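You operate a simulated robot arm through the tools that you are given. There is no shell and no other tool.

Carry out the task below with a simulated robot arm. There is one attempt and no reset: what you move stays moved.

TASK
Put things in order on the assembly table. At the end: the blue press block stands where the beige width block stood; the ink cartridge with the red cap stands where the ink cartridge with the blue cap stood; the ink cartridge with the blue cap stands where the blue press block stood; the beige width block stands on top of the rubber pad with the yellow rim; whatever was shut is shut again. Leave all else as you found it, and nothing knocked over.
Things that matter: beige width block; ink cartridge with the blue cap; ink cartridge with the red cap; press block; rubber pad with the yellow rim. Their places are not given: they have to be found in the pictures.

The check looks at the end state, three seconds after you hand in, the way a careful person would. Anything else that was tipped, shoved, dropped, spilled or broken makes it a failure. A push-on lid holds only when it is set on centred and level and pressed home; a screw cap is set on level and turned clockwise until tight.

THE ROBOT
A 6-joint arm with a two-finger parallel gripper, fixed in place. Base frame: the origin is at the foot of the arm, x ahead of it, y to its left, z up; the work surface is at about z = 0. Lengths are in mm, angles in degrees, forces in N, time in s.
With the tool pointing down near the work surface it reaches from about 160 to 420 mm from the base axis. Its first joint turns from -66.0 to 66.0 degrees. Payload 1.57 kg.
The TCP is the grasp point between the finger pads, 30 mm short of the fingertips. In the tool frame z runs along the fingers and y along their closing line. The gripper opens to 80 mm. The fingers are 17 mm wide and 12 mm thick; the gripper's body (40 by 82 mm) begins 80 mm behind the TCP.
Orientation is told as [roll, pitch, yaw] about the base's x, y, z axes, in that order, counted from this pose: with the fingers straight down and closing along the base's y, the tool's x points along the base's -x, its y along +y and its z along -z.

THE INTERFACE
- The arm moves only by the tool move_arm. Its argument "steps" is a list of rows, each a list of 3 entries, a list of its own where there are three numbers: the shift along the base's x, y, z in units of 100 mm (1.0 is 100 mm), then the turn, a rotation vector about the base's x, y, z in units of 180 degrees (1.0 is 180 degrees), then the closure, from 0 (fully open) to 1 (shut). In form: [[[x, y, z], [ax, ay, az], grip], ...]. A call has 1 to 20 rows; each row is the pose to reach, as a shift and turn from the pose commanded when the call began. A call with a number of a shift or a turn outside -1 to 1 is refused whole. A row lasts 0.2 s, in which the tool goes at most 50 mm and 8.6 degrees; a call with a longer step from one row to the next is refused whole, and so is a gripper value outside its range. A pose out of reach is approached as far as the arm can. The call stops where the force on the tool passes 40 N (or 10 N more than at its start, if that is more) or the arm is blocked; 0.2 s more then pass. The fingers move at their own pace (about 153 mm/s each) and stop on an object; they squeeze with about 43 N. The grip force told is the motor's: it shows also when the fingers shut on nothing. Time passes only in rows, and 0.2 s behind the last, so rows that repeat a pose let the fingers close. It gives the time, the measured TCP pose, the force on the tool (base axes), the opening and the grip force at its end, in the units of the frame above (readings bear some noise), with the torque about the TCP (base axes, N m) and any sound that the robot's microphone picked up.
- Cameras (640 x 400 px; columns grow to the right, rows downward): "scene" is fixed at [51.9, -329.6, 420.7]; the picture's right is [0.80, -0.60, 0.00], its down [-0.36, -0.47, -0.81] and it looks along [0.48, 0.64, -0.59] (base axes); focal length 235 px, centre (320, 200). "wrist" rides on the gripper at [72, -7, -122] in the tool frame; the picture's right is [0.09, 1.00, 0.00], its down [-0.84, 0.08, -0.54] and it looks along [-0.54, 0.05, 0.84] (tool axes); focal length 238 px, centre (320, 200).
- capture(camera): a new picture of that camera. The clock stands still meanwhile.
- probe_pixels(camera, pixels): there is no depth. For up to 12 entries [column, row, z] of the newest picture of that camera ("zoom" is the newest enlarged one), the place [x, y] in the base frame at which the ray of that pixel passes the height z, good to about 2 mm. The clock stands still meanwhile.
- zoom(camera, box): a new picture of the part [left, top, right, bottom] of that camera's present view, enlarged. The clock stands still meanwhile.
- hand_in(): hands the job in; it is judged then, once.

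Leave the gripper open and the arm clear of the work at the hand-in unless told otherwise.

The tools are called as name(argument=value, ...) on one line, values as JSON. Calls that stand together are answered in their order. move_arm: Moves the arm, as the interface text tells. Its arguments: {"type":"object","properties":{"steps":{"type":"array","items":{"type":"array"}}},"required":["steps"]} The other tools are called the same way: capture (camera) takes a picture; probe_pixels (camera, pixels) gives the place at which the rays of pixels pass given heights; zoom (camera, box) takes an enlarged picture of a part of a camera's view; hand_in () hands the job in.

At the start:

```text
time: 0.0
tool_pos: [252.9, 120.3, 216.0]
tool_rot: [-0.1, -0.1, 0.2]
contact_force: [-0.1, 0.1, 0.5]
moment: [-0.02, 0.03, 0.01]
gripper_width: 80.0
grasp_force: 0.0
```

scene: 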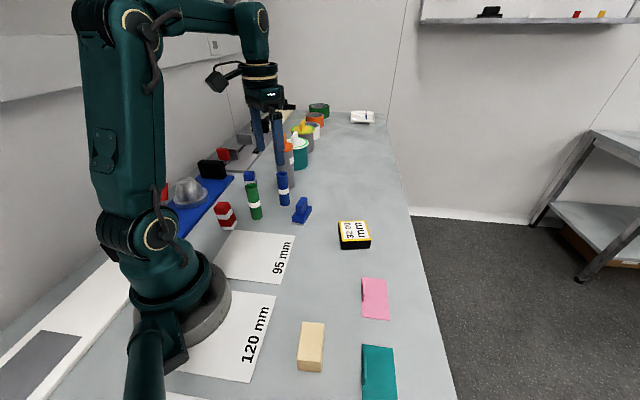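
wrist: 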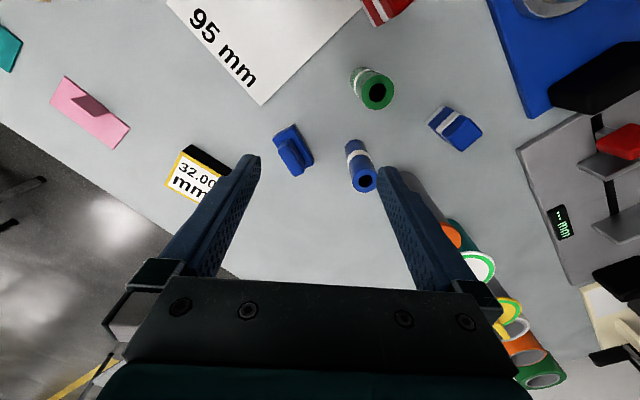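

I start by looking closer at the work area in both cameras to find the named objects.

zoom(camera="scene", box=[160, 90, 400, 240])

zoom(camera="scene", box=[200, 210, 440, 400])

zoom(camera="wrist", box=[320, 0, 640, 200])

zoom(camera="wrist", box=[0, 0, 320, 200])

```text
2.67 times, centred on (280, 165) of scene
```

zoom: 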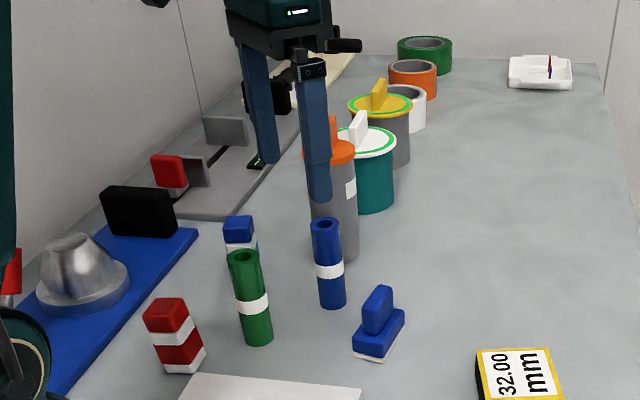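

```text
2.11 times, centred on (320, 305) of scene
```

zoom: 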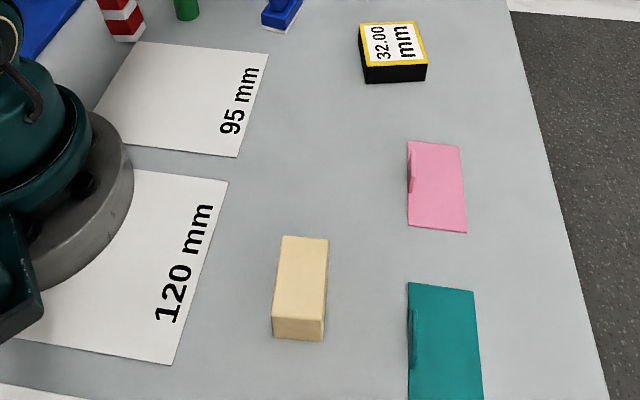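

```text
2.00 times, centred on (480, 100) of wrist
```

zoom: 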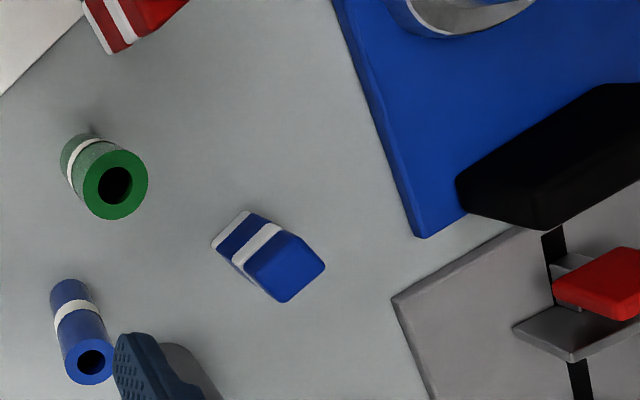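

```text
2.00 times, centred on (160, 100) of wrist
```

zoom: 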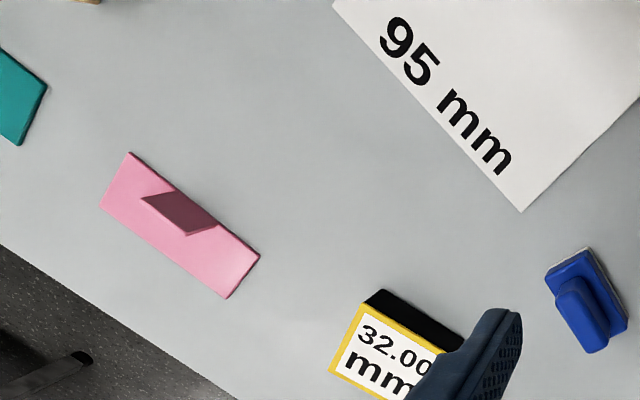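

I see a beige block at about (311,347), a blue block with a ridge at (301,210), red and blue banded square posts at (225,215) and (249,180), tubes, jars, and a black block with a yellow rim at (354,235). I want closer views before deciding what is what.

zoom(camera="scene", box=[200, 165, 320, 240])

zoom(camera="scene", box=[330, 210, 390, 260])

zoom(camera="scene", box=[340, 100, 390, 130])

zoom(camera="scene", box=[150, 130, 270, 210])

zoom(camera="scene", box=[420, 0, 640, 100])

zoom(camera="scene", box=[0, 240, 300, 400])

```text
5.33 times, centred on (260, 202) of scene
```

zoom: 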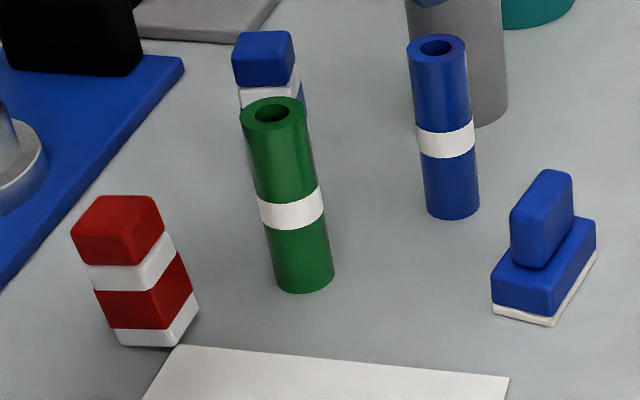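

```text
8.00 times, centred on (360, 235) of scene
```

zoom: 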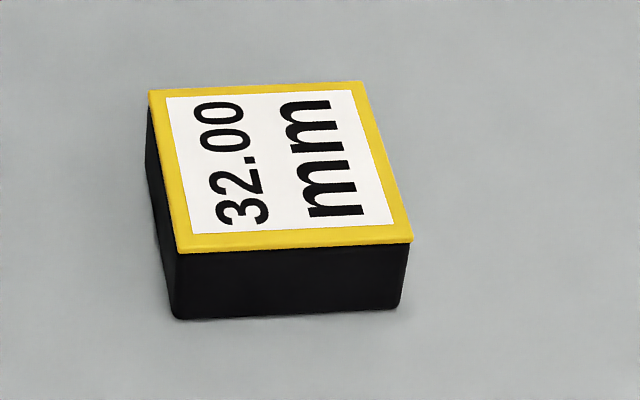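

```text
12.80 times, centred on (365, 115) of scene
```

zoom: 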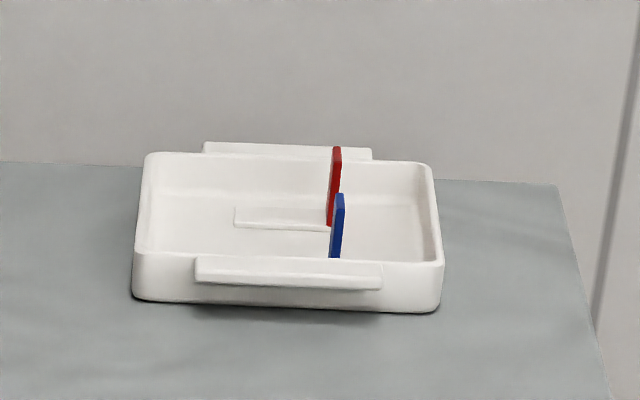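

```text
5.00 times, centred on (210, 170) of scene
```

zoom: 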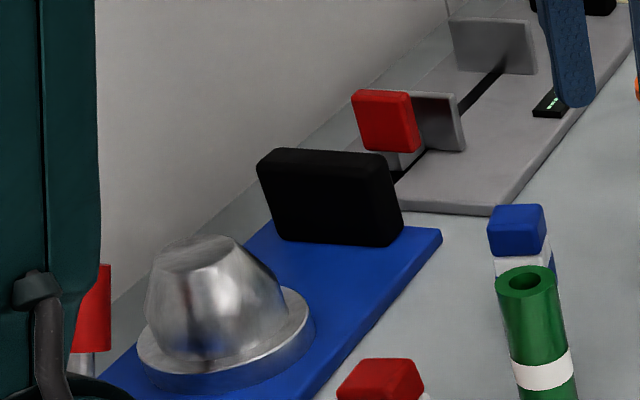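

```text
2.91 times, centred on (530, 50) of scene
```

zoom: 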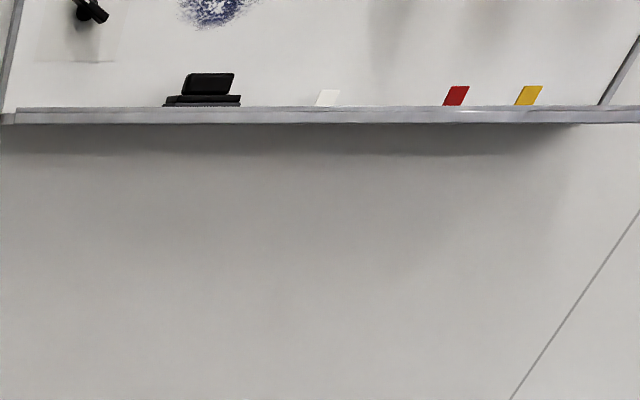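

```text
2.13 times, centred on (150, 320) of scene
```

zoom: 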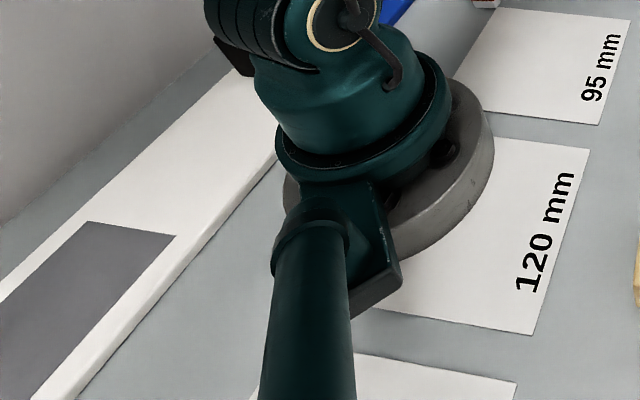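

The named things look identifiable, though I'll check further. I probe the footprints of the objects from the scene picture to get positions.

probe_pixels(camera="scene", pixels=[[301, 371, 0], [321, 371, 0], [311, 347, 20], [354, 235, 20], [345, 249, 0], [371, 248, 0], [233, 229, 0], [256, 219, 0], [285, 206, 0], [249, 180, 60], [302, 222, 0], [306, 220, 0]])

probe_pixels(camera="wrist", pixels=[[290, 150, 0], [357, 155, 0], [370, 85, 0], [455, 128, 0], [378, 8, 0], [195, 170, 0], [90, 115, 0], [5, 50, 0], [260, 105, 0], [170, 0, 0], [545, 115, 0], [520, 150, 0]])

```text
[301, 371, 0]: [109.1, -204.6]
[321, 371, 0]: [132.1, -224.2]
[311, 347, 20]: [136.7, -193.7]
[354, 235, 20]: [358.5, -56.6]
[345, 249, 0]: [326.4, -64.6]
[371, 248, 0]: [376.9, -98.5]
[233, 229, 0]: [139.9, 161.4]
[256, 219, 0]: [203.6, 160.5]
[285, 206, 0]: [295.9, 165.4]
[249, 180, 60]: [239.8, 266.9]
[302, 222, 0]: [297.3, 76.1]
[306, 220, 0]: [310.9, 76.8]
```

```text
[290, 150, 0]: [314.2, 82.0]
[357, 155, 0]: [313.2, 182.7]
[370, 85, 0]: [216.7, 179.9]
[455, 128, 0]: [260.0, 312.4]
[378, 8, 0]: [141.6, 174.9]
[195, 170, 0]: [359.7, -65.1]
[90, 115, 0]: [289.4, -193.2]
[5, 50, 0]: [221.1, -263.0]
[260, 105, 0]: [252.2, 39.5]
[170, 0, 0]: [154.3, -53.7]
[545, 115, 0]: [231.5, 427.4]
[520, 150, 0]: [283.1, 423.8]
```

The objects are within reach. I take the wrist camera over the right side of the table first, to look at the beige block and the yellow-rimmed pad from above, keeping height about 216 mm.

move_arm(steps=[[[-0.1, -0.25, 0.1], [0, 0, 0], 0], [[-0.2, -0.5, 0.2], [0, 0, 0], 0], [[-0.3, -0.75, 0.2], [0, 0, 0], 0], [[-0.3, -1.0, 0.2], [0, 0, 0], 0], [[-0.3, -1.0, 0.2], [0, 0, 0], 0]])

capture(camera="wrist")

```text
time: 1.2
tool_pos: [222.6, 18.9, 237.0]
tool_rot: [0.1, 0.0, 0.2]
contact_force: [-0.8, -0.1, 0.7]
moment: [0.04, 0.0, -0.01]
gripper_width: 80.1
grasp_force: 0.1
```

```text
taken
```

wrist: 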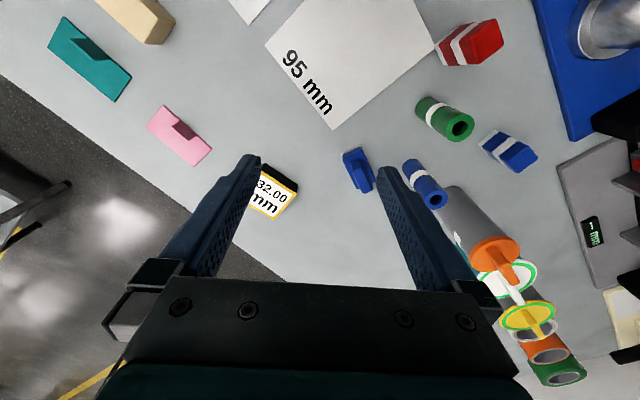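

The overview fits: beige block top-left (130,15), teal and pink handled plates, the black/yellow-rimmed pad (272,192), blue press block (358,170). Next I move toward the beige block for an exact look.

move_arm(steps=[[[-0.1, -0.25, 0.0], [0, 0, 0], 0], [[-0.3, -0.5, 0.0], [0, 0, 0], 0], [[-0.5, -0.75, 0.0], [0, 0, 0], 0], [[-0.6, -1.0, 0.0], [0, 0, 0], 0], [[-0.6, -1.0, 0.0], [0, 0, 0], 0]])

capture(camera="wrist")

capture(camera="scene")

```text
time: 2.4
tool_pos: [163.4, -80.3, 237.8]
tool_rot: [0.0, 0.0, 0.1]
contact_force: [0.2, 0.5, -0.4]
moment: [-0.01, 0.02, 0.01]
gripper_width: 80.1
grasp_force: 0.0
```

```text
taken
```

wrist: 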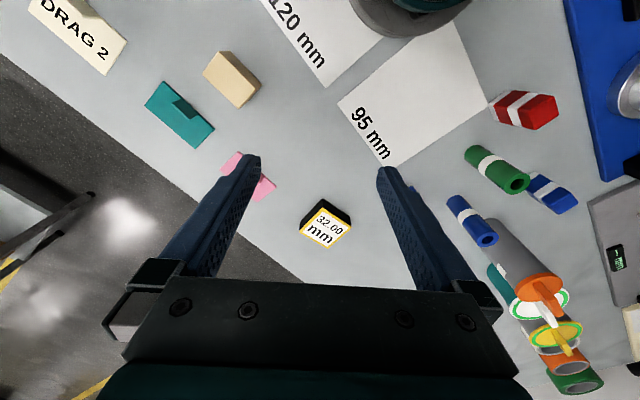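

```text
taken
```

scene: 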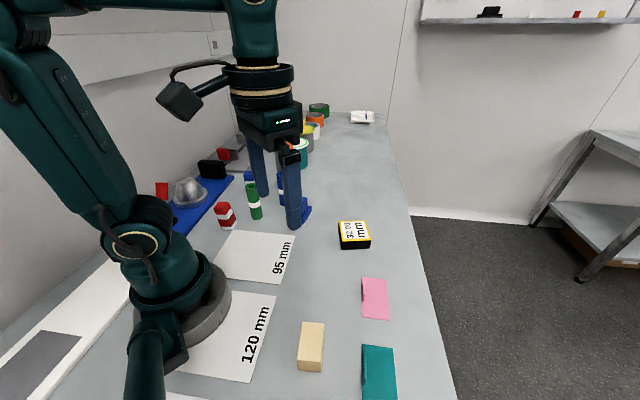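

There's a "DRAG 2" label further along, unrelated. I move a bit closer to the beige block at wrist (232,80).

move_arm(steps=[[[0.0, -0.3, -0.1], [0, 0, 0], 0], [[-0.2, -0.55, -0.2], [0, 0, 0], 0], [[-0.4, -0.75, -0.3], [0, 0, 0], 0], [[-0.5, -0.9, -0.4], [0, 0, 0], 0], [[-0.5, -0.9, -0.4], [0, 0, 0], 0]])

capture(camera="wrist")

capture(camera="scene")

```text
time: 3.6
tool_pos: [112.4, -169.6, 196.8]
tool_rot: [0.0, -0.1, 0.1]
contact_force: [1.3, -0.4, -0.4]
moment: [0.01, -0.01, 0.01]
gripper_width: 80.0
grasp_force: 0.1
```

```text
taken
```

wrist: 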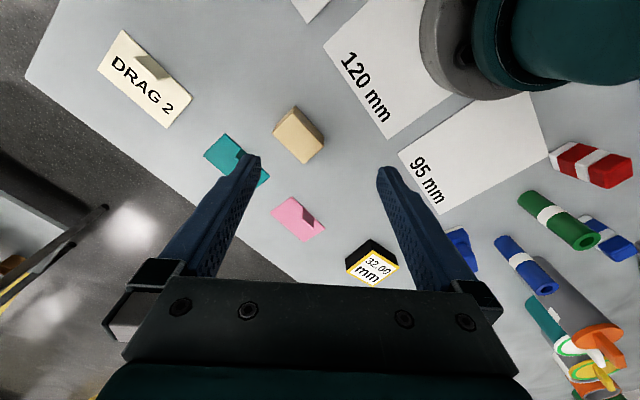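

```text
taken
```

scene: 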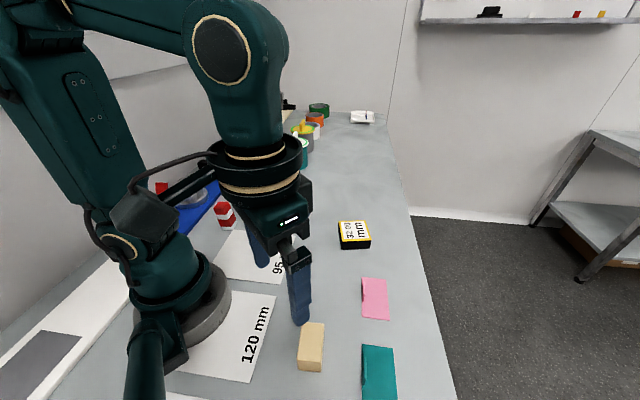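

Now I zoom tightly on the beige block in both cameras.

zoom(camera="wrist", box=[250, 90, 346, 180])

zoom(camera="scene", box=[280, 310, 360, 380])

```text
4.44 times, centred on (298, 135) of wrist
```

zoom: 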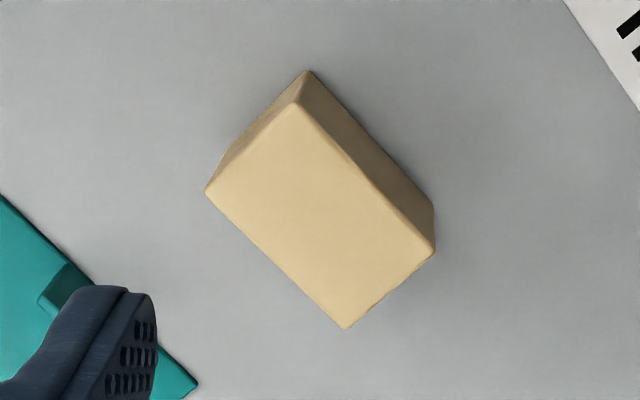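

```text
5.71 times, centred on (320, 345) of scene
```

zoom: 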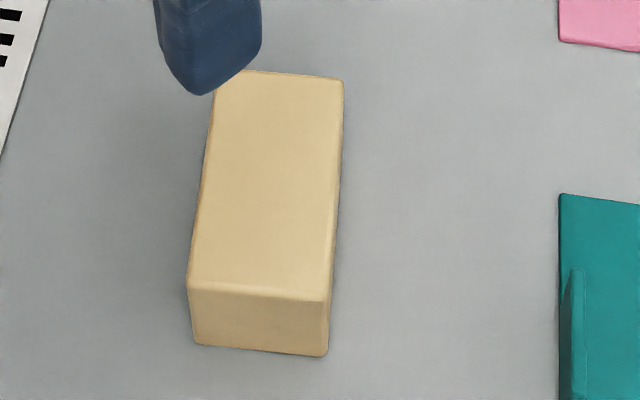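

I probe the block's corners in this newest zoom (scene): bottom front corners at (196,344),(326,356), top corners at (188,288),(327,301),(344,80),(216,70).

probe_pixels(camera="zoom", pixels=[[196, 344, 0], [326, 356, 0], [188, 286, 20], [328, 301, 20], [344, 80, 20], [216, 70, 20], [188, 286, 25], [328, 301, 25], [344, 80, 25], [216, 70, 25], [188, 286, 30], [344, 80, 30]])

probe_pixels(camera="wrist", pixels=[[296.3, 105.8, 0], [323.5, 136, 0], [281, 119, 0], [294, 113, 20], [323.5, 146.3, 20], [304, 163.8, 20], [272.2, 133, 20], [294, 113, 25], [323.5, 146.3, 25], [304, 163.8, 25], [272.2, 133, 25], [272.2, 133, 30]])

```text
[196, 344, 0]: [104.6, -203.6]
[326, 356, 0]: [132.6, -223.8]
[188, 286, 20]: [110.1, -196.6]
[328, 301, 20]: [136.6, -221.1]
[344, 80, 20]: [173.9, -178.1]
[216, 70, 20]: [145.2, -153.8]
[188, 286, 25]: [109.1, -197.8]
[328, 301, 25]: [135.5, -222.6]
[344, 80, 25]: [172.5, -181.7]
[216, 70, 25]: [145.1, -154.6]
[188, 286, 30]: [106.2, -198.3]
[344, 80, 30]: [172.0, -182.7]
```

```text
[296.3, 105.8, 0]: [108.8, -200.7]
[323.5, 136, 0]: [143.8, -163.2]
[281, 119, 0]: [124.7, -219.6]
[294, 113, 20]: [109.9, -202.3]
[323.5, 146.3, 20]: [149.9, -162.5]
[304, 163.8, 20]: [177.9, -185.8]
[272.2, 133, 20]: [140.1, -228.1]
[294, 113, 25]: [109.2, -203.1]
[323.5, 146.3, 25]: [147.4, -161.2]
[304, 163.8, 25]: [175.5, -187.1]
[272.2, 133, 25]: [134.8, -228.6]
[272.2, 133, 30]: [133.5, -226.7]
```

Beige block: centre about (140,-193), about 35 × 57 × 28 mm, its long side at roughly 46° to x. Next I take a close look at the yellow-rimmed pad.

move_arm(steps=[[[0.2, 0.3, 0.0], [0, 0, 0], 0], [[0.5, 0.5, 0.0], [0, 0, 0], 0], [[0.75, 0.7, 0.0], [0, 0, 0], 0], [[1.0, 0.9, 0.0], [0, 0, 0], 0], [[1.0, 1.0, 0.0], [0, 0, 0], 0], [[1.0, 1.0, 0.0], [0, 0, 0], 0]])

move_arm(steps=[[[0.2, 0.0, 0.0], [0, 0, 0], 0], [[0.4, 0.0, 0.0], [0, 0, 0], 0], [[0.6, 0.0, 0.0], [0, 0, 0], 0], [[0.6, 0.0, 0.0], [0, 0, 0], 0]])

capture(camera="wrist")

```text
time: 5.0
tool_pos: [213.9, -67.4, 196.5]
tool_rot: [0.0, 0.1, 0.0]
contact_force: [0.1, 0.3, 0.0]
moment: [-0.02, -0.02, -0.01]
gripper_width: 80.1
grasp_force: 0.1
```

```text
time: 6.0
tool_pos: [274.2, -69.4, 196.0]
tool_rot: [0.0, 0.1, 0.1]
contact_force: [0.1, 0.5, -0.6]
moment: [-0.02, 0.0, 0.01]
gripper_width: 80.3
grasp_force: 0.0
```

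```text
taken
```

wrist: 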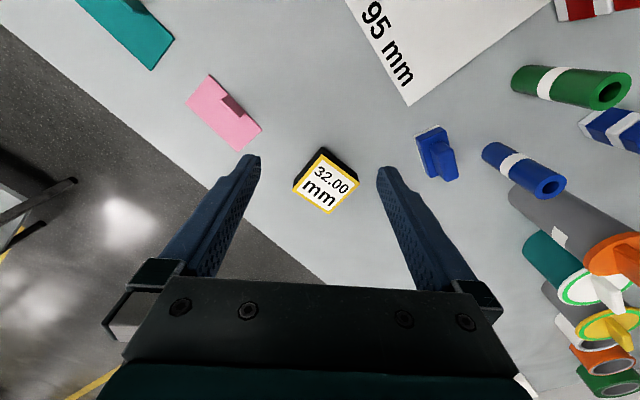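

The pad is in view at wrist (326,182). I zoom in on it and on the press block at (437,153).

zoom(camera="wrist", box=[278, 140, 374, 220])

probe_pixels(camera="zoom", pixels=[[320, 200, 20]])

zoom(camera="wrist", box=[400, 110, 480, 190])

```text
5.00 times, centred on (326, 180) of wrist
```

zoom: 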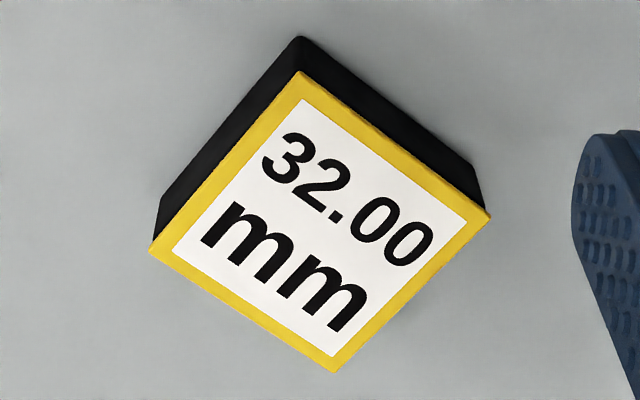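

```text
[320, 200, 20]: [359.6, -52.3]
```

```text
5.00 times, centred on (440, 150) of wrist
```

zoom: 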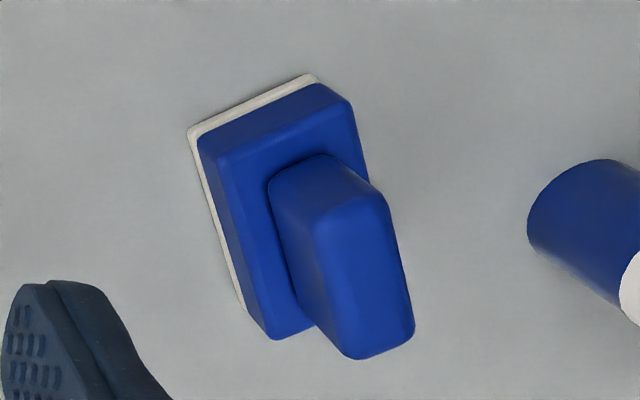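

I probe the corners of the pad (top and bottom edges) and the press block's base corners.

probe_pixels(camera="wrist", pixels=[[322.0, 147.4, 0], [358.6, 178.0, 0], [293.0, 183.5, 0], [322.6, 154.4, 15], [360.0, 183.0, 15], [329.2, 214.4, 15], [292.0, 190.0, 15], [322.6, 154.4, 20], [360.0, 183.0, 20], [329.2, 214.4, 20], [292.0, 190.0, 20]])

probe_pixels(camera="wrist", pixels=[[414.0, 136.8, 0], [438.5, 125.0, 0], [425.0, 172.5, 0], [416.0, 138.0, 4], [442.0, 127.0, 15], [417, 138, 15], [431, 177.5, 15], [450.5, 149, 15], [442, 135, 40], [453, 140, 40], [459, 176, 40], [447, 181, 40]])

zoom(camera="scene", box=[280, 190, 330, 230])

```text
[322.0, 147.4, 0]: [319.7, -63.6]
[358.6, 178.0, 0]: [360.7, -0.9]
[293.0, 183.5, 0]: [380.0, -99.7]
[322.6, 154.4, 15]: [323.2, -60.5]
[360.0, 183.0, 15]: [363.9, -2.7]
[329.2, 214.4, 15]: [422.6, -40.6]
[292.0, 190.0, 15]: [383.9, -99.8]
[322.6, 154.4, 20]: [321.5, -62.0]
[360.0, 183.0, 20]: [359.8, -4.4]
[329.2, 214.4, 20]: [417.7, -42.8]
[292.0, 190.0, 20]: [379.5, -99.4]
```

```text
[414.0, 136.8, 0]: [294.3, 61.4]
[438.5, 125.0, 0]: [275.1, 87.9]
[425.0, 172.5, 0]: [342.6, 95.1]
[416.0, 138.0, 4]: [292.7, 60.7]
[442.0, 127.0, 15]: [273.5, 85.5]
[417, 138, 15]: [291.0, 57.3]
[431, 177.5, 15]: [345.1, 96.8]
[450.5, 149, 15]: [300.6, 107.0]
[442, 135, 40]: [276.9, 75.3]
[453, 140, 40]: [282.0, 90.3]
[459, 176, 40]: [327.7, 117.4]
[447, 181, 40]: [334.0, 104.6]
```

```text
10.00 times, centred on (305, 210) of scene
```

zoom: 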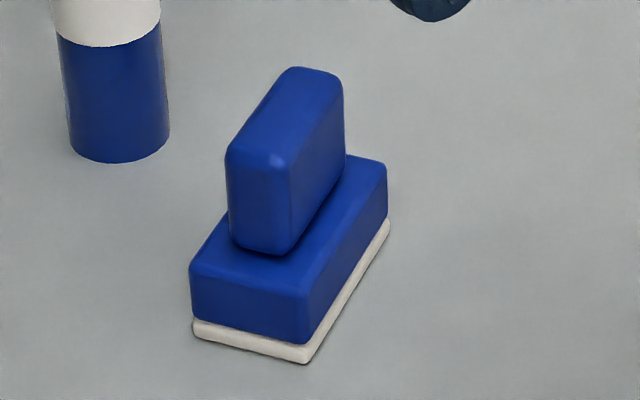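

The pad is about 69 × 69 × 20 mm centred near (370,-52), flat on top: a good seat for the beige block. Now I probe the press block in the scene zoom: bottom corners (193,333),(306,363),(390,230), handle top corners.

probe_pixels(camera="zoom", pixels=[[193, 333, 0], [306, 363, 0], [390, 230, 0], [193, 318, 5], [303, 343, 5], [191, 268, 22], [301, 292, 22], [387, 168, 22], [226, 155, 48], [289, 168, 48], [343, 82, 48], [290, 68, 48]])

probe_pixels(camera="zoom", pixels=[[118, 163, 0], [226, 155, 55], [289, 168, 55], [343, 82, 55], [290, 68, 55], [232, 243, 22], [290, 253, 22], [191, 268, 18], [301, 292, 18], [387, 168, 18]])

```text
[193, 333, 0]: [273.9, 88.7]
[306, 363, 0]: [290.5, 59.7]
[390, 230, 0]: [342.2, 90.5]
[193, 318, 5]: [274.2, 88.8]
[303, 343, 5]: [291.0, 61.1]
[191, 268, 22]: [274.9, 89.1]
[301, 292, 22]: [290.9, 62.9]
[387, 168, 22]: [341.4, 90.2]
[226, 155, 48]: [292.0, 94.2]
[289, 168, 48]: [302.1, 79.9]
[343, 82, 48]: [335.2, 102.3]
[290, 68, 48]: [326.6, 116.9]
```

```text
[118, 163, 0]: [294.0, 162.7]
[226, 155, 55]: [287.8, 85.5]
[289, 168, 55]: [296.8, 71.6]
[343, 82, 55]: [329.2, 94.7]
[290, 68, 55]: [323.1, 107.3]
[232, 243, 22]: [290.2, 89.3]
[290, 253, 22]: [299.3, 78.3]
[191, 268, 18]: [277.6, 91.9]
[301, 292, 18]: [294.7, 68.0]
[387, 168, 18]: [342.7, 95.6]
```

Press block: footprint about 34 × 60 mm centred near (308,90), long side at ~34°, with a ~14 mm thick handle on top reaching z≈55. Now I swing over to the left side to look at the cartridges, raising slightly.

move_arm(steps=[[[-0.2, 0.3, 0.1], [0, 0, 0], 0], [[-0.4, 0.6, 0.3], [0, 0, 0], 0], [[-0.6, 0.8, 0.4], [0, 0, 0], 0], [[-0.8, 1.0, 0.4], [0, 0, 0], 0], [[-0.9, 1.0, 0.4], [0, 0, 0], 0]])

move_arm(steps=[[[0.0, 0.3, 0.0], [0, 0, 0], 0], [[0.0, 0.6, 0.0], [0, 0, 0], 0], [[0.0, 0.8, 0.0], [0, 0, 0], 0], [[0.0, 1.0, 0.0], [0, 0, 0], 0], [[0.0, 1.0, 0.0], [0, 0, 0], 0]])

capture(camera="wrist")

```text
time: 7.2
tool_pos: [183.3, 28.8, 238.1]
tool_rot: [0.0, 0.0, 0.0]
contact_force: [-1.0, 0.1, -0.8]
moment: [0.04, -0.01, -0.03]
gripper_width: 80.1
grasp_force: 0.2
```

```text
time: 8.4
tool_pos: [183.8, 130.4, 235.8]
tool_rot: [0.0, 0.0, 0.1]
contact_force: [0.2, -0.1, 1.1]
moment: [0.02, 0.01, 0.02]
gripper_width: 80.1
grasp_force: 0.1
```

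```text
taken
```

wrist: 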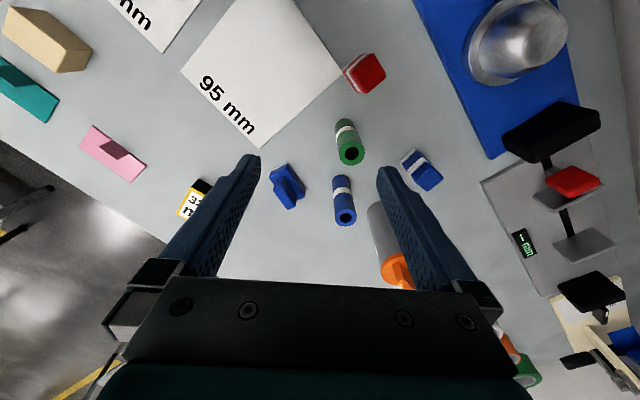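

Both cartridges are in view: red at (365,72), blue at (422,170). I zoom on each and on the device at the right.

zoom(camera="wrist", box=[325, 40, 405, 105])

zoom(camera="wrist", box=[380, 135, 460, 205])

zoom(camera="wrist", box=[470, 90, 640, 400])

zoom(camera="scene", box=[205, 165, 275, 235])

```text
6.15 times, centred on (365, 72) of wrist
```

zoom: 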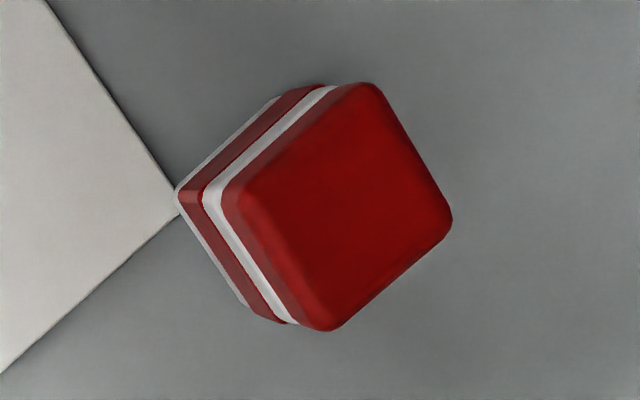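

```text
5.71 times, centred on (420, 170) of wrist
```

zoom: 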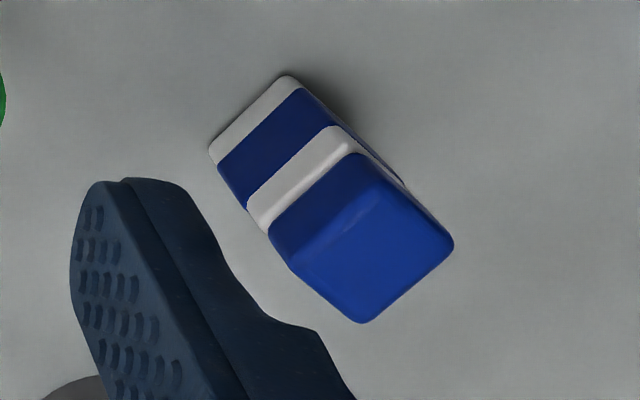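

```text
1.29 times, centred on (555, 245) of wrist
```

zoom: 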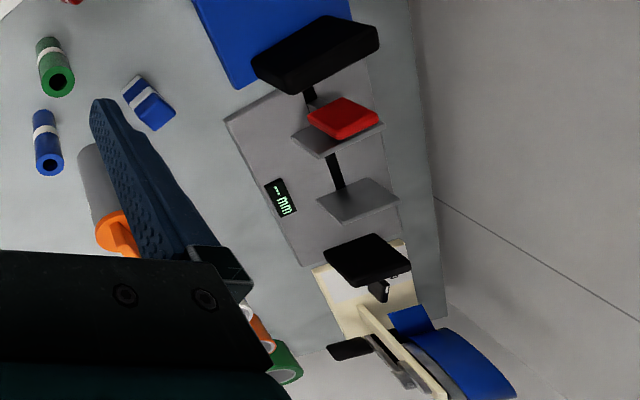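

```text
5.71 times, centred on (240, 200) of scene
```

zoom: 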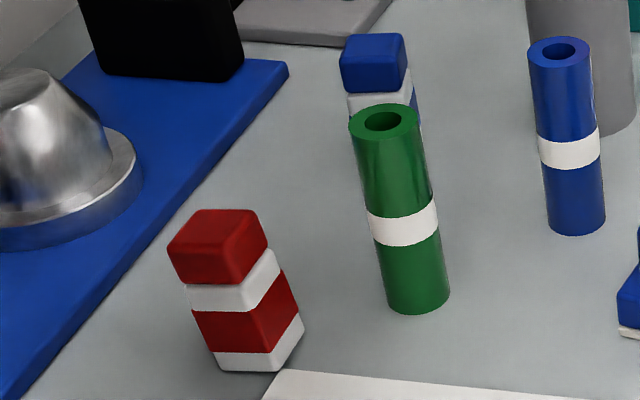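

I probe the red cartridge in this scene zoom: base corners (217,370),(273,371),(305,327), cap corners at guessed heights.

probe_pixels(camera="zoom", pixels=[[217, 370, 0], [273, 371, 0], [305, 327, 0], [168, 247, 60], [168, 247, 70], [168, 247, 80], [236, 260, 70], [268, 238, 70], [253, 211, 70], [203, 210, 70], [236, 260, 60], [203, 210, 60]])

probe_pixels(camera="zoom", pixels=[[214, 352, 10], [187, 285, 50], [240, 285, 50], [270, 353, 10], [404, 80, 70], [404, 35, 70], [352, 35, 70], [341, 75, 70], [395, 92, 70], [418, 308, 0], [387, 120, 70], [576, 232, 0]])

probe_pixels(camera="wrist", pixels=[[341.9, 71.5, 0], [357.5, 56, 0], [353, 91, 0], [349.5, 71.5, 70], [374, 53.5, 70], [386, 75.5, 70], [367, 93, 70], [349.5, 71.5, 60], [374, 53.5, 60], [386, 75.5, 60], [367, 93, 60]])

probe_pixels(camera="wrist", pixels=[[400.5, 161, 0], [415, 148.5, 0], [407.5, 171, 10], [411, 176.5, 50], [427, 163, 50], [443.5, 177, 70], [427.5, 191.5, 70], [411.5, 178, 70], [427, 162, 70], [443.5, 177, 60], [427.5, 191.5, 60], [434, 168, 50]])

```text
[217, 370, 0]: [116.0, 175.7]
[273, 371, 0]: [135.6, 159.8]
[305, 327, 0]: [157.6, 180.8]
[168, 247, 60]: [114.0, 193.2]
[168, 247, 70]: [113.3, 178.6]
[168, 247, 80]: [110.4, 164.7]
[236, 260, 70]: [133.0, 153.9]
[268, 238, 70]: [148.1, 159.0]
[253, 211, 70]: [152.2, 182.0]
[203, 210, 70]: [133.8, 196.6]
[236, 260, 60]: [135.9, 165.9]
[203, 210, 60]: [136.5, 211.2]
```

```text
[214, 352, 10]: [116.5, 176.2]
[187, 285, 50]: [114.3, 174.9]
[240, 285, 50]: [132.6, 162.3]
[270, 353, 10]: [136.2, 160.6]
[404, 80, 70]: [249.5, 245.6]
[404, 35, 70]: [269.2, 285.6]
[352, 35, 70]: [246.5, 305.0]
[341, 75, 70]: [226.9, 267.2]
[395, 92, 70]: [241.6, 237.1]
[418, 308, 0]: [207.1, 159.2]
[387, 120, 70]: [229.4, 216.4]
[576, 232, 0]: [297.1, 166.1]
```

```text
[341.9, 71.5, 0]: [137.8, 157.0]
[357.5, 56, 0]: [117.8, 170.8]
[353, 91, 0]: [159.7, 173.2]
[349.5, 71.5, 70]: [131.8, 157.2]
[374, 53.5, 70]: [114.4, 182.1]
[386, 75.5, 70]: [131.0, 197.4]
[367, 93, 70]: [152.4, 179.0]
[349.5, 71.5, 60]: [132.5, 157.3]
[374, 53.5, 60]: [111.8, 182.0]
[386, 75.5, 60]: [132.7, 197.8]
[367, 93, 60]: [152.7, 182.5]
```

```text
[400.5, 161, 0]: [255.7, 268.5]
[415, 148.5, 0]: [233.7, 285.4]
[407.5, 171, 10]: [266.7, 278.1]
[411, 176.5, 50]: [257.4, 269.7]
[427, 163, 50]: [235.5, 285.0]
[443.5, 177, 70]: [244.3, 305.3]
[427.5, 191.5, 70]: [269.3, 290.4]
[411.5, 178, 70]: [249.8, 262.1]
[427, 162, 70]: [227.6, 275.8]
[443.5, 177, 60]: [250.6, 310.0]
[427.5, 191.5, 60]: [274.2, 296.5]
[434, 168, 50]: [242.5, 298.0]
```

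Red cartridge: centre ≈ (135,177), ~27 mm square, ~70 mm tall. Blue cartridge: centre ≈ (251,287). I probe nearby obstacles (mat corner, bell, calliper, tubes, jar) in the wrist picture so the moves stay clear.

probe_pixels(camera="wrist", pixels=[[488, 158, 5], [415, 5, 5], [500, 80, 10], [470, 60, 10], [482, 183, 5], [540, 290, 5], [348, 153, 85], [344, 214, 80], [397, 268, 110], [372, 215, 0], [520, 155, 30], [341, 160, 0]])

capture(camera="scene")

```text
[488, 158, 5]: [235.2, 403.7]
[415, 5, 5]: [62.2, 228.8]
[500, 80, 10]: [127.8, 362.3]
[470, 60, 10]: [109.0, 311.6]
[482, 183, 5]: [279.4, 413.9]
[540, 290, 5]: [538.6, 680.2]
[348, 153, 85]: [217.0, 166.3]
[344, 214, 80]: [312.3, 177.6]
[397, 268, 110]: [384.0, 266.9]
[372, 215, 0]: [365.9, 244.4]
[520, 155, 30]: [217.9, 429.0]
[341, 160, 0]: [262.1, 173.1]
```

```text
taken
```

scene: 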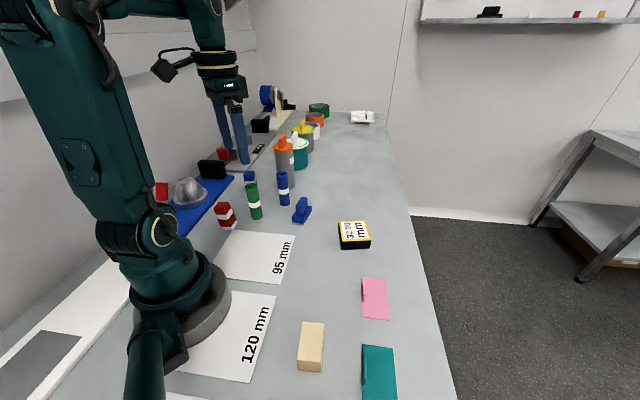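

There's enough clearance around both cartridges (mat ~90 mm away, jar ~125 mm away). I now rotate the tool to about +55° yaw and hover over the blue cartridge for a precise look.

move_arm(steps=[[[0.05, 0.15, 0.0], [0, 0, 0.0437], 0], [[0.1, 0.3, 0.0], [0, 0, 0.0873], 0], [[0.15, 0.45, 0.0], [0, 0, 0.131], 0], [[0.2, 0.6, 0.0], [0, 0, 0.1746], 0], [[0.25, 0.7, 0.0], [0, 0, 0.2183], 0], [[0.3, 0.8, 0.0], [0, 0, 0.2619], 0], [[0.3, 0.9, 0.0], [0, 0, 0.3056], 0], [[0.3, 0.9, 0.0], [0, 0, 0.3056], 0]])

capture(camera="wrist")

```text
time: 10.2
tool_pos: [212.7, 222.0, 235.8]
tool_rot: [0.0, 0.0, 55.1]
contact_force: [0.9, -0.5, 0.0]
moment: [0.0, 0.02, 0.0]
gripper_width: 80.2
grasp_force: 0.1
```

```text
taken
```

wrist: 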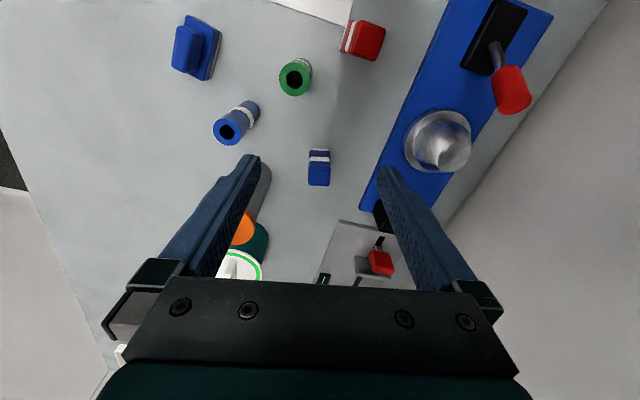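

The blue cartridge now appears aligned with the gripper axes at (319,166). I zoom in for its outline.

zoom(camera="wrist", box=[287, 135, 351, 200])

zoom(camera="wrist", box=[330, 5, 400, 75])

```text
6.15 times, centred on (319, 168) of wrist
```

zoom: 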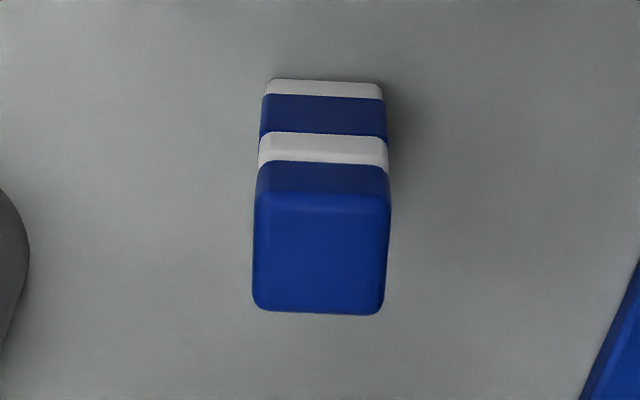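

```text
5.71 times, centred on (365, 40) of wrist
```

zoom: 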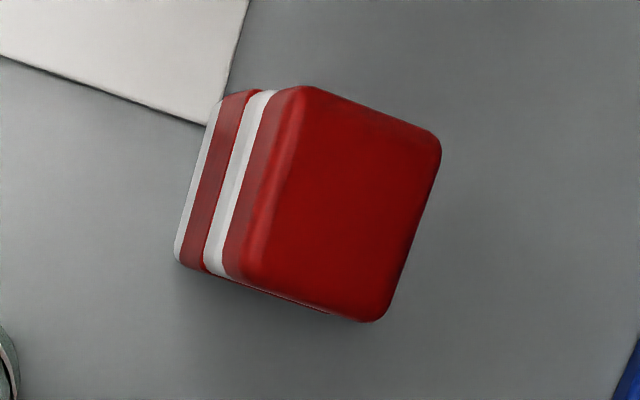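

I probe these outline corners for blue (base edge and top face) and red.

probe_pixels(camera="wrist", pixels=[[310.5, 148.3, 0], [328.9, 149.2, 0], [308.4, 186.0, 70], [328.8, 187.0, 70], [308.4, 167.0, 70], [330.2, 167.7, 70], [339.8, 50.2, 0], [346.3, 22.5, 0], [362.4, 20, 70], [386, 29.5, 70], [373.8, 61.2, 70], [353, 53.5, 70]])

probe_pixels(camera="wrist", pixels=[[310.5, 148.3, 0], [328.9, 149.2, 0], [308.4, 186.0, 66], [328.8, 187.0, 66], [308.4, 186.0, 74], [328.8, 187.0, 74], [339.8, 50.2, 0], [346.3, 22.5, 0], [362.4, 20, 66], [386, 29.5, 66], [373.8, 61.2, 66], [353, 53.5, 66]])

```text
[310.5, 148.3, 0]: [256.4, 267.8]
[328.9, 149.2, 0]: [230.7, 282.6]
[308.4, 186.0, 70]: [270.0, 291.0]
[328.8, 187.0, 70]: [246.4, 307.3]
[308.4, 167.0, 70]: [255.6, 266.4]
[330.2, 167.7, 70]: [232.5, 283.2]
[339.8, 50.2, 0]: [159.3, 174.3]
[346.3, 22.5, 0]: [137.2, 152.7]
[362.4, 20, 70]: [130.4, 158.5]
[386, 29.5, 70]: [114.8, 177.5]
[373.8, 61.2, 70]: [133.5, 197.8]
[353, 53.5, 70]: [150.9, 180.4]
```

```text
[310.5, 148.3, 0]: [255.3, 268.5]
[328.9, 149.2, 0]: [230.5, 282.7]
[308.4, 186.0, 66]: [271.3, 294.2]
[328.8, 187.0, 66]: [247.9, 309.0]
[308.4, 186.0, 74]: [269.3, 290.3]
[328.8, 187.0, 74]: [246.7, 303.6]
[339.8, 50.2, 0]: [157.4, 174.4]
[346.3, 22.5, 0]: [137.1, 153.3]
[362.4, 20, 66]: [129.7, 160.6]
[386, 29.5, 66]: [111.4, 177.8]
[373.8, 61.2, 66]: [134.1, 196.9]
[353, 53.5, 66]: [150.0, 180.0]
```

Blue: centre ≈ (250.5,287), sides at ~57° yaw. Red: centre ≈ (134,178). No other yellow-rimmed pad exists on the table, so the 69 mm one is it. 

Order: beige → pad, press block → beige's spot, blue cartridge → press block's spot, red → blue's spot. I travel to the beige block now, keeping high.

move_arm(steps=[[[0.0, -0.3, 0.0], [0, 0, -0.02], 0], [[0.0, -0.65, 0.0], [0, 0, -0.04], 0], [[0.0, -1.0, 0.0], [0, 0, -0.05], 0]])

move_arm(steps=[[[0.0, -0.3, 0.0], [0, 0, 0], 0], [[0.0, -0.65, 0.0], [0, 0, 0], 0], [[0.0, -1.0, 0.0], [0, 0, 0], 0]])

move_arm(steps=[[[0.0, -0.3, 0.0], [0, 0, 0], 0], [[-0.15, -0.65, 0.0], [0, 0, 0], 0], [[-0.2, -1.0, 0.0], [0, 0, 0], 0]])

move_arm(steps=[[[-0.2, -0.3, 0.0], [0, 0, 0], 0], [[-0.4, -0.65, -0.1], [0, 0, 0], 0], [[-0.52, -1.0, -0.3], [0, 0, 0], 0], [[-0.52, -1.0, -0.3], [0, 0, 0], 0]])

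capture(camera="wrist")

capture(camera="scene")

```text
time: 11.0
tool_pos: [211.8, 119.8, 237.0]
tool_rot: [0.0, -0.1, 46.1]
contact_force: [-0.2, -0.3, 1.2]
moment: [0.0, 0.03, 0.04]
gripper_width: 79.8
grasp_force: 0.0
```

```text
time: 11.8
tool_pos: [211.9, 17.1, 233.8]
tool_rot: [0.1, 0.0, 46.1]
contact_force: [0.1, 0.6, -0.5]
moment: [0.0, 0.03, 0.0]
gripper_width: 80.2
grasp_force: 0.1
```

```text
time: 12.6
tool_pos: [193.0, -81.8, 236.4]
tool_rot: [0.1, 0.0, 46.2]
contact_force: [0.4, -0.4, 0.2]
moment: [-0.01, -0.06, 0.01]
gripper_width: 79.6
grasp_force: 0.1
```

```text
time: 13.6
tool_pos: [141.1, -180.7, 206.3]
tool_rot: [0.0, 0.0, 46.1]
contact_force: [-0.1, 0.0, -1.1]
moment: [-0.01, -0.04, -0.02]
gripper_width: 80.2
grasp_force: 0.0
```

```text
taken
```

wrist: 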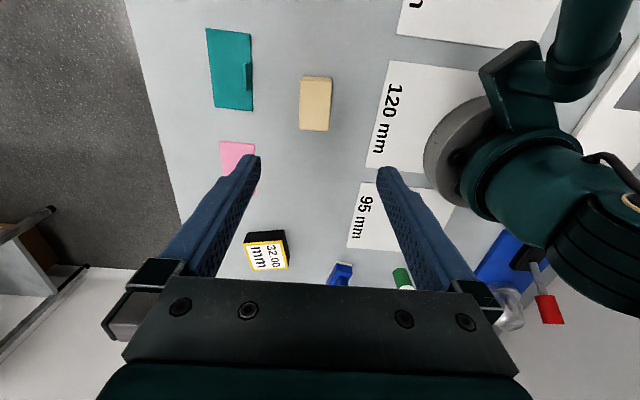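

```text
taken
```

scene: 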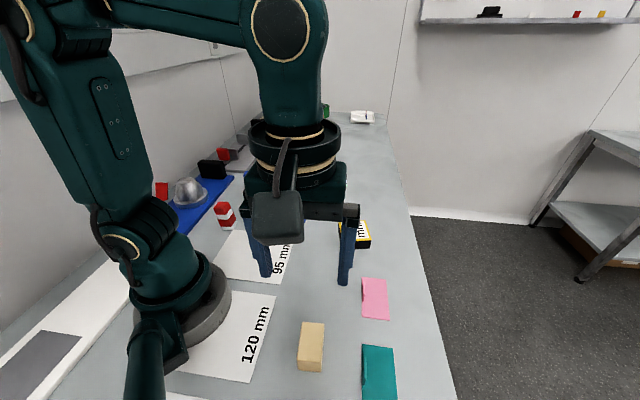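

The gripper is at yaw 46° near the beige block, which appears at wrist (315,103). I zoom to refine.

zoom(camera="wrist", box=[275, 65, 355, 140])

```text
5.33 times, centred on (315, 102) of wrist
```

zoom: 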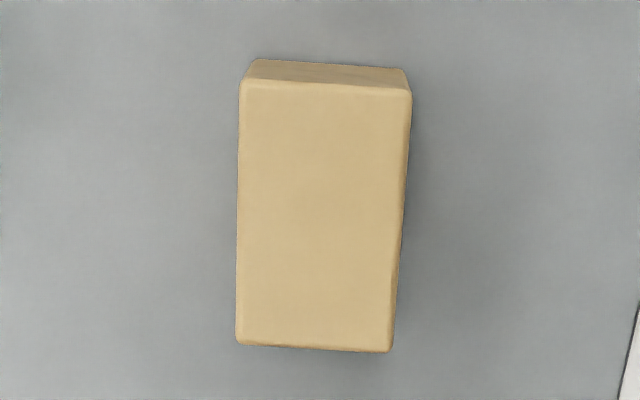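

probe_pixels(camera="zoom", pixels=[[256, 60, 0], [404, 70, 0], [241, 80, 28], [411, 92, 28], [391, 351, 28], [236, 344, 28], [241, 80, 28], [411, 92, 28], [391, 351, 28], [236, 344, 28], [324, 217, 28], [324, 217, 30]])

```text
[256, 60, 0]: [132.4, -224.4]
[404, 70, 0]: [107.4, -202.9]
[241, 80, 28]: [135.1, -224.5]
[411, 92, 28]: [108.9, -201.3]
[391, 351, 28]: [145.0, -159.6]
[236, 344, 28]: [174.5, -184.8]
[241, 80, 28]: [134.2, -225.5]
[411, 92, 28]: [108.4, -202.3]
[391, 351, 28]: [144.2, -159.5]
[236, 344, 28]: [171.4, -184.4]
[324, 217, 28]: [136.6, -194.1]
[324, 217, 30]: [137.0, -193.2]
```

Beige block centre refined to (140.3,-192.6), yaw 48°. I align over it, turn +2°, and descend to z≈106 first.

move_arm(steps=[[[-0.007, -0.06, -0.2], [0, 0, 0.011], 0], [[-0.007, -0.126, -0.4], [0, 0, 0.011], 0], [[-0.007, -0.126, -0.6], [0, 0, 0.011], 0], [[-0.007, -0.126, -0.8], [0, 0, 0.011], 0], [[-0.007, -0.126, -1.0], [0, 0, 0.011], 0], [[-0.007, -0.126, -1.0], [0, 0, 0.011], 0]])

capture(camera="wrist")

capture(camera="scene")

```text
time: 15.0
tool_pos: [140.0, -193.2, 104.4]
tool_rot: [0.1, 0.1, 48.2]
contact_force: [0.7, 0.3, 0.9]
moment: [-0.01, 0.01, 0.03]
gripper_width: 79.9
grasp_force: 0.0
```

```text
taken
```

wrist: 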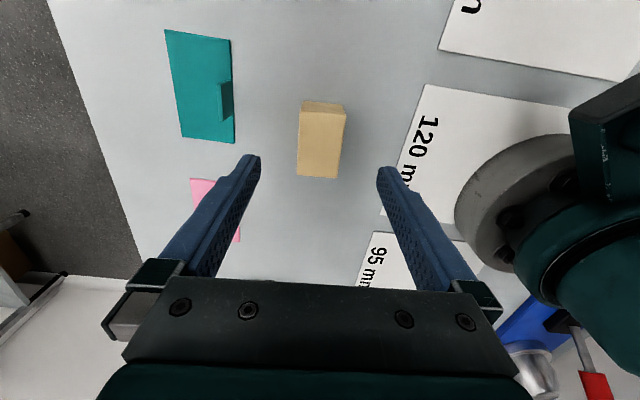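

```text
taken
```

scene: 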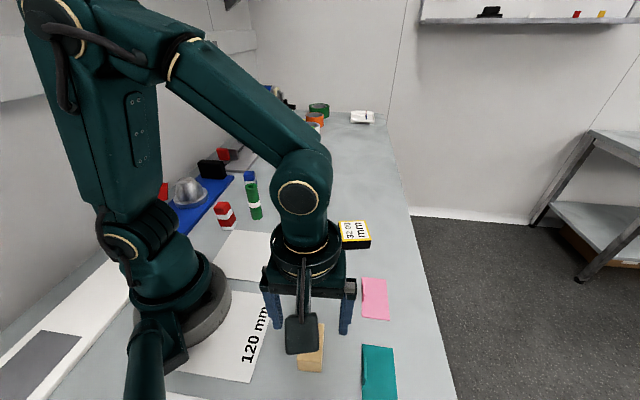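

Block is nicely between the fingers. I zoom once more to verify centring before going down.

zoom(camera="wrist", box=[272, 90, 372, 190])

```text
4.00 times, centred on (322, 140) of wrist
```

zoom: 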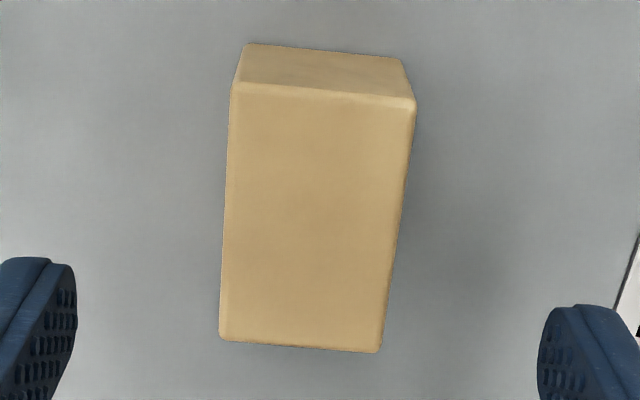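

probe_pixels(camera="zoom", pixels=[[249, 43, 0], [400, 58, 0], [234, 82, 28], [415, 100, 28], [380, 352, 28], [221, 340, 28], [234, 82, 26], [415, 100, 26], [380, 352, 26], [221, 340, 26], [234, 82, 30], [415, 100, 30]])

```text
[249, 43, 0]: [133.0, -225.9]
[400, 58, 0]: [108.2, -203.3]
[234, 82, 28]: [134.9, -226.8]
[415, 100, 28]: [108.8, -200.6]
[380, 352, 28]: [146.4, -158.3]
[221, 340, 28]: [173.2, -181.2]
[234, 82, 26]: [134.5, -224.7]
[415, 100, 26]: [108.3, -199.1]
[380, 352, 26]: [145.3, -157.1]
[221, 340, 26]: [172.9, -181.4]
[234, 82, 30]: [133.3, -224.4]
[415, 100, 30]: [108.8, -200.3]
```

Centre confirmed at ≈(140.6,-192.2). I descend 70 mm so the fingertips end ~6 mm above the table, then close.

move_arm(steps=[[[0, 0.003, -0.2], [0, 0, 0], 0], [[0, 0.003, -0.4], [0, 0, 0], 0], [[0, 0.003, -0.55], [0, 0, 0], 0], [[0, 0.003, -0.65], [0, 0, 0], 0], [[0, 0.003, -0.7], [0, 0, 0], 0], [[0, 0.003, -0.7], [0, 0, 0], 0]])

move_arm(steps=[[[0, 0, 0], [0, 0, 0], 0.3], [[0, 0, 0], [0, 0, 0], 0.5], [[0, 0, 0], [0, 0, 0], 0.7], [[0, 0, 0], [0, 0, 0], 0.7], [[0, 0, 0], [0, 0, 0], 0.7]])

capture(camera="wrist")

```text
time: 16.4
tool_pos: [139.8, -192.1, 36.7]
tool_rot: [-0.1, 0.1, 48.1]
contact_force: [0.0, 0.0, 0.1]
moment: [0.03, 0.0, 0.06]
gripper_width: 80.1
grasp_force: 0.1
```

```text
time: 17.6
tool_pos: [139.3, -191.8, 36.0]
tool_rot: [0.0, 0.0, 48.1]
contact_force: [-0.4, -0.7, 0.2]
moment: [0.02, -0.03, -0.04]
gripper_width: 35.6
grasp_force: 42.8
```

```text
taken
```

wrist: 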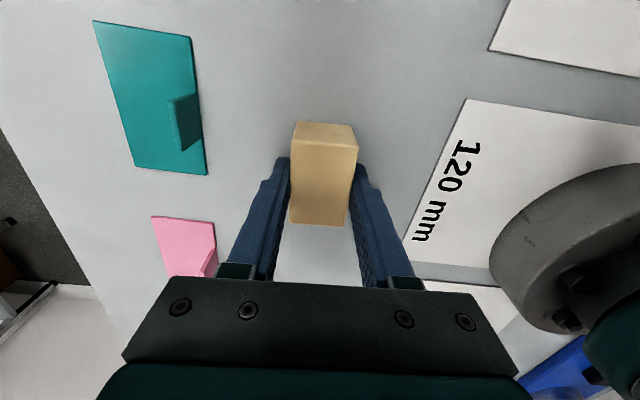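

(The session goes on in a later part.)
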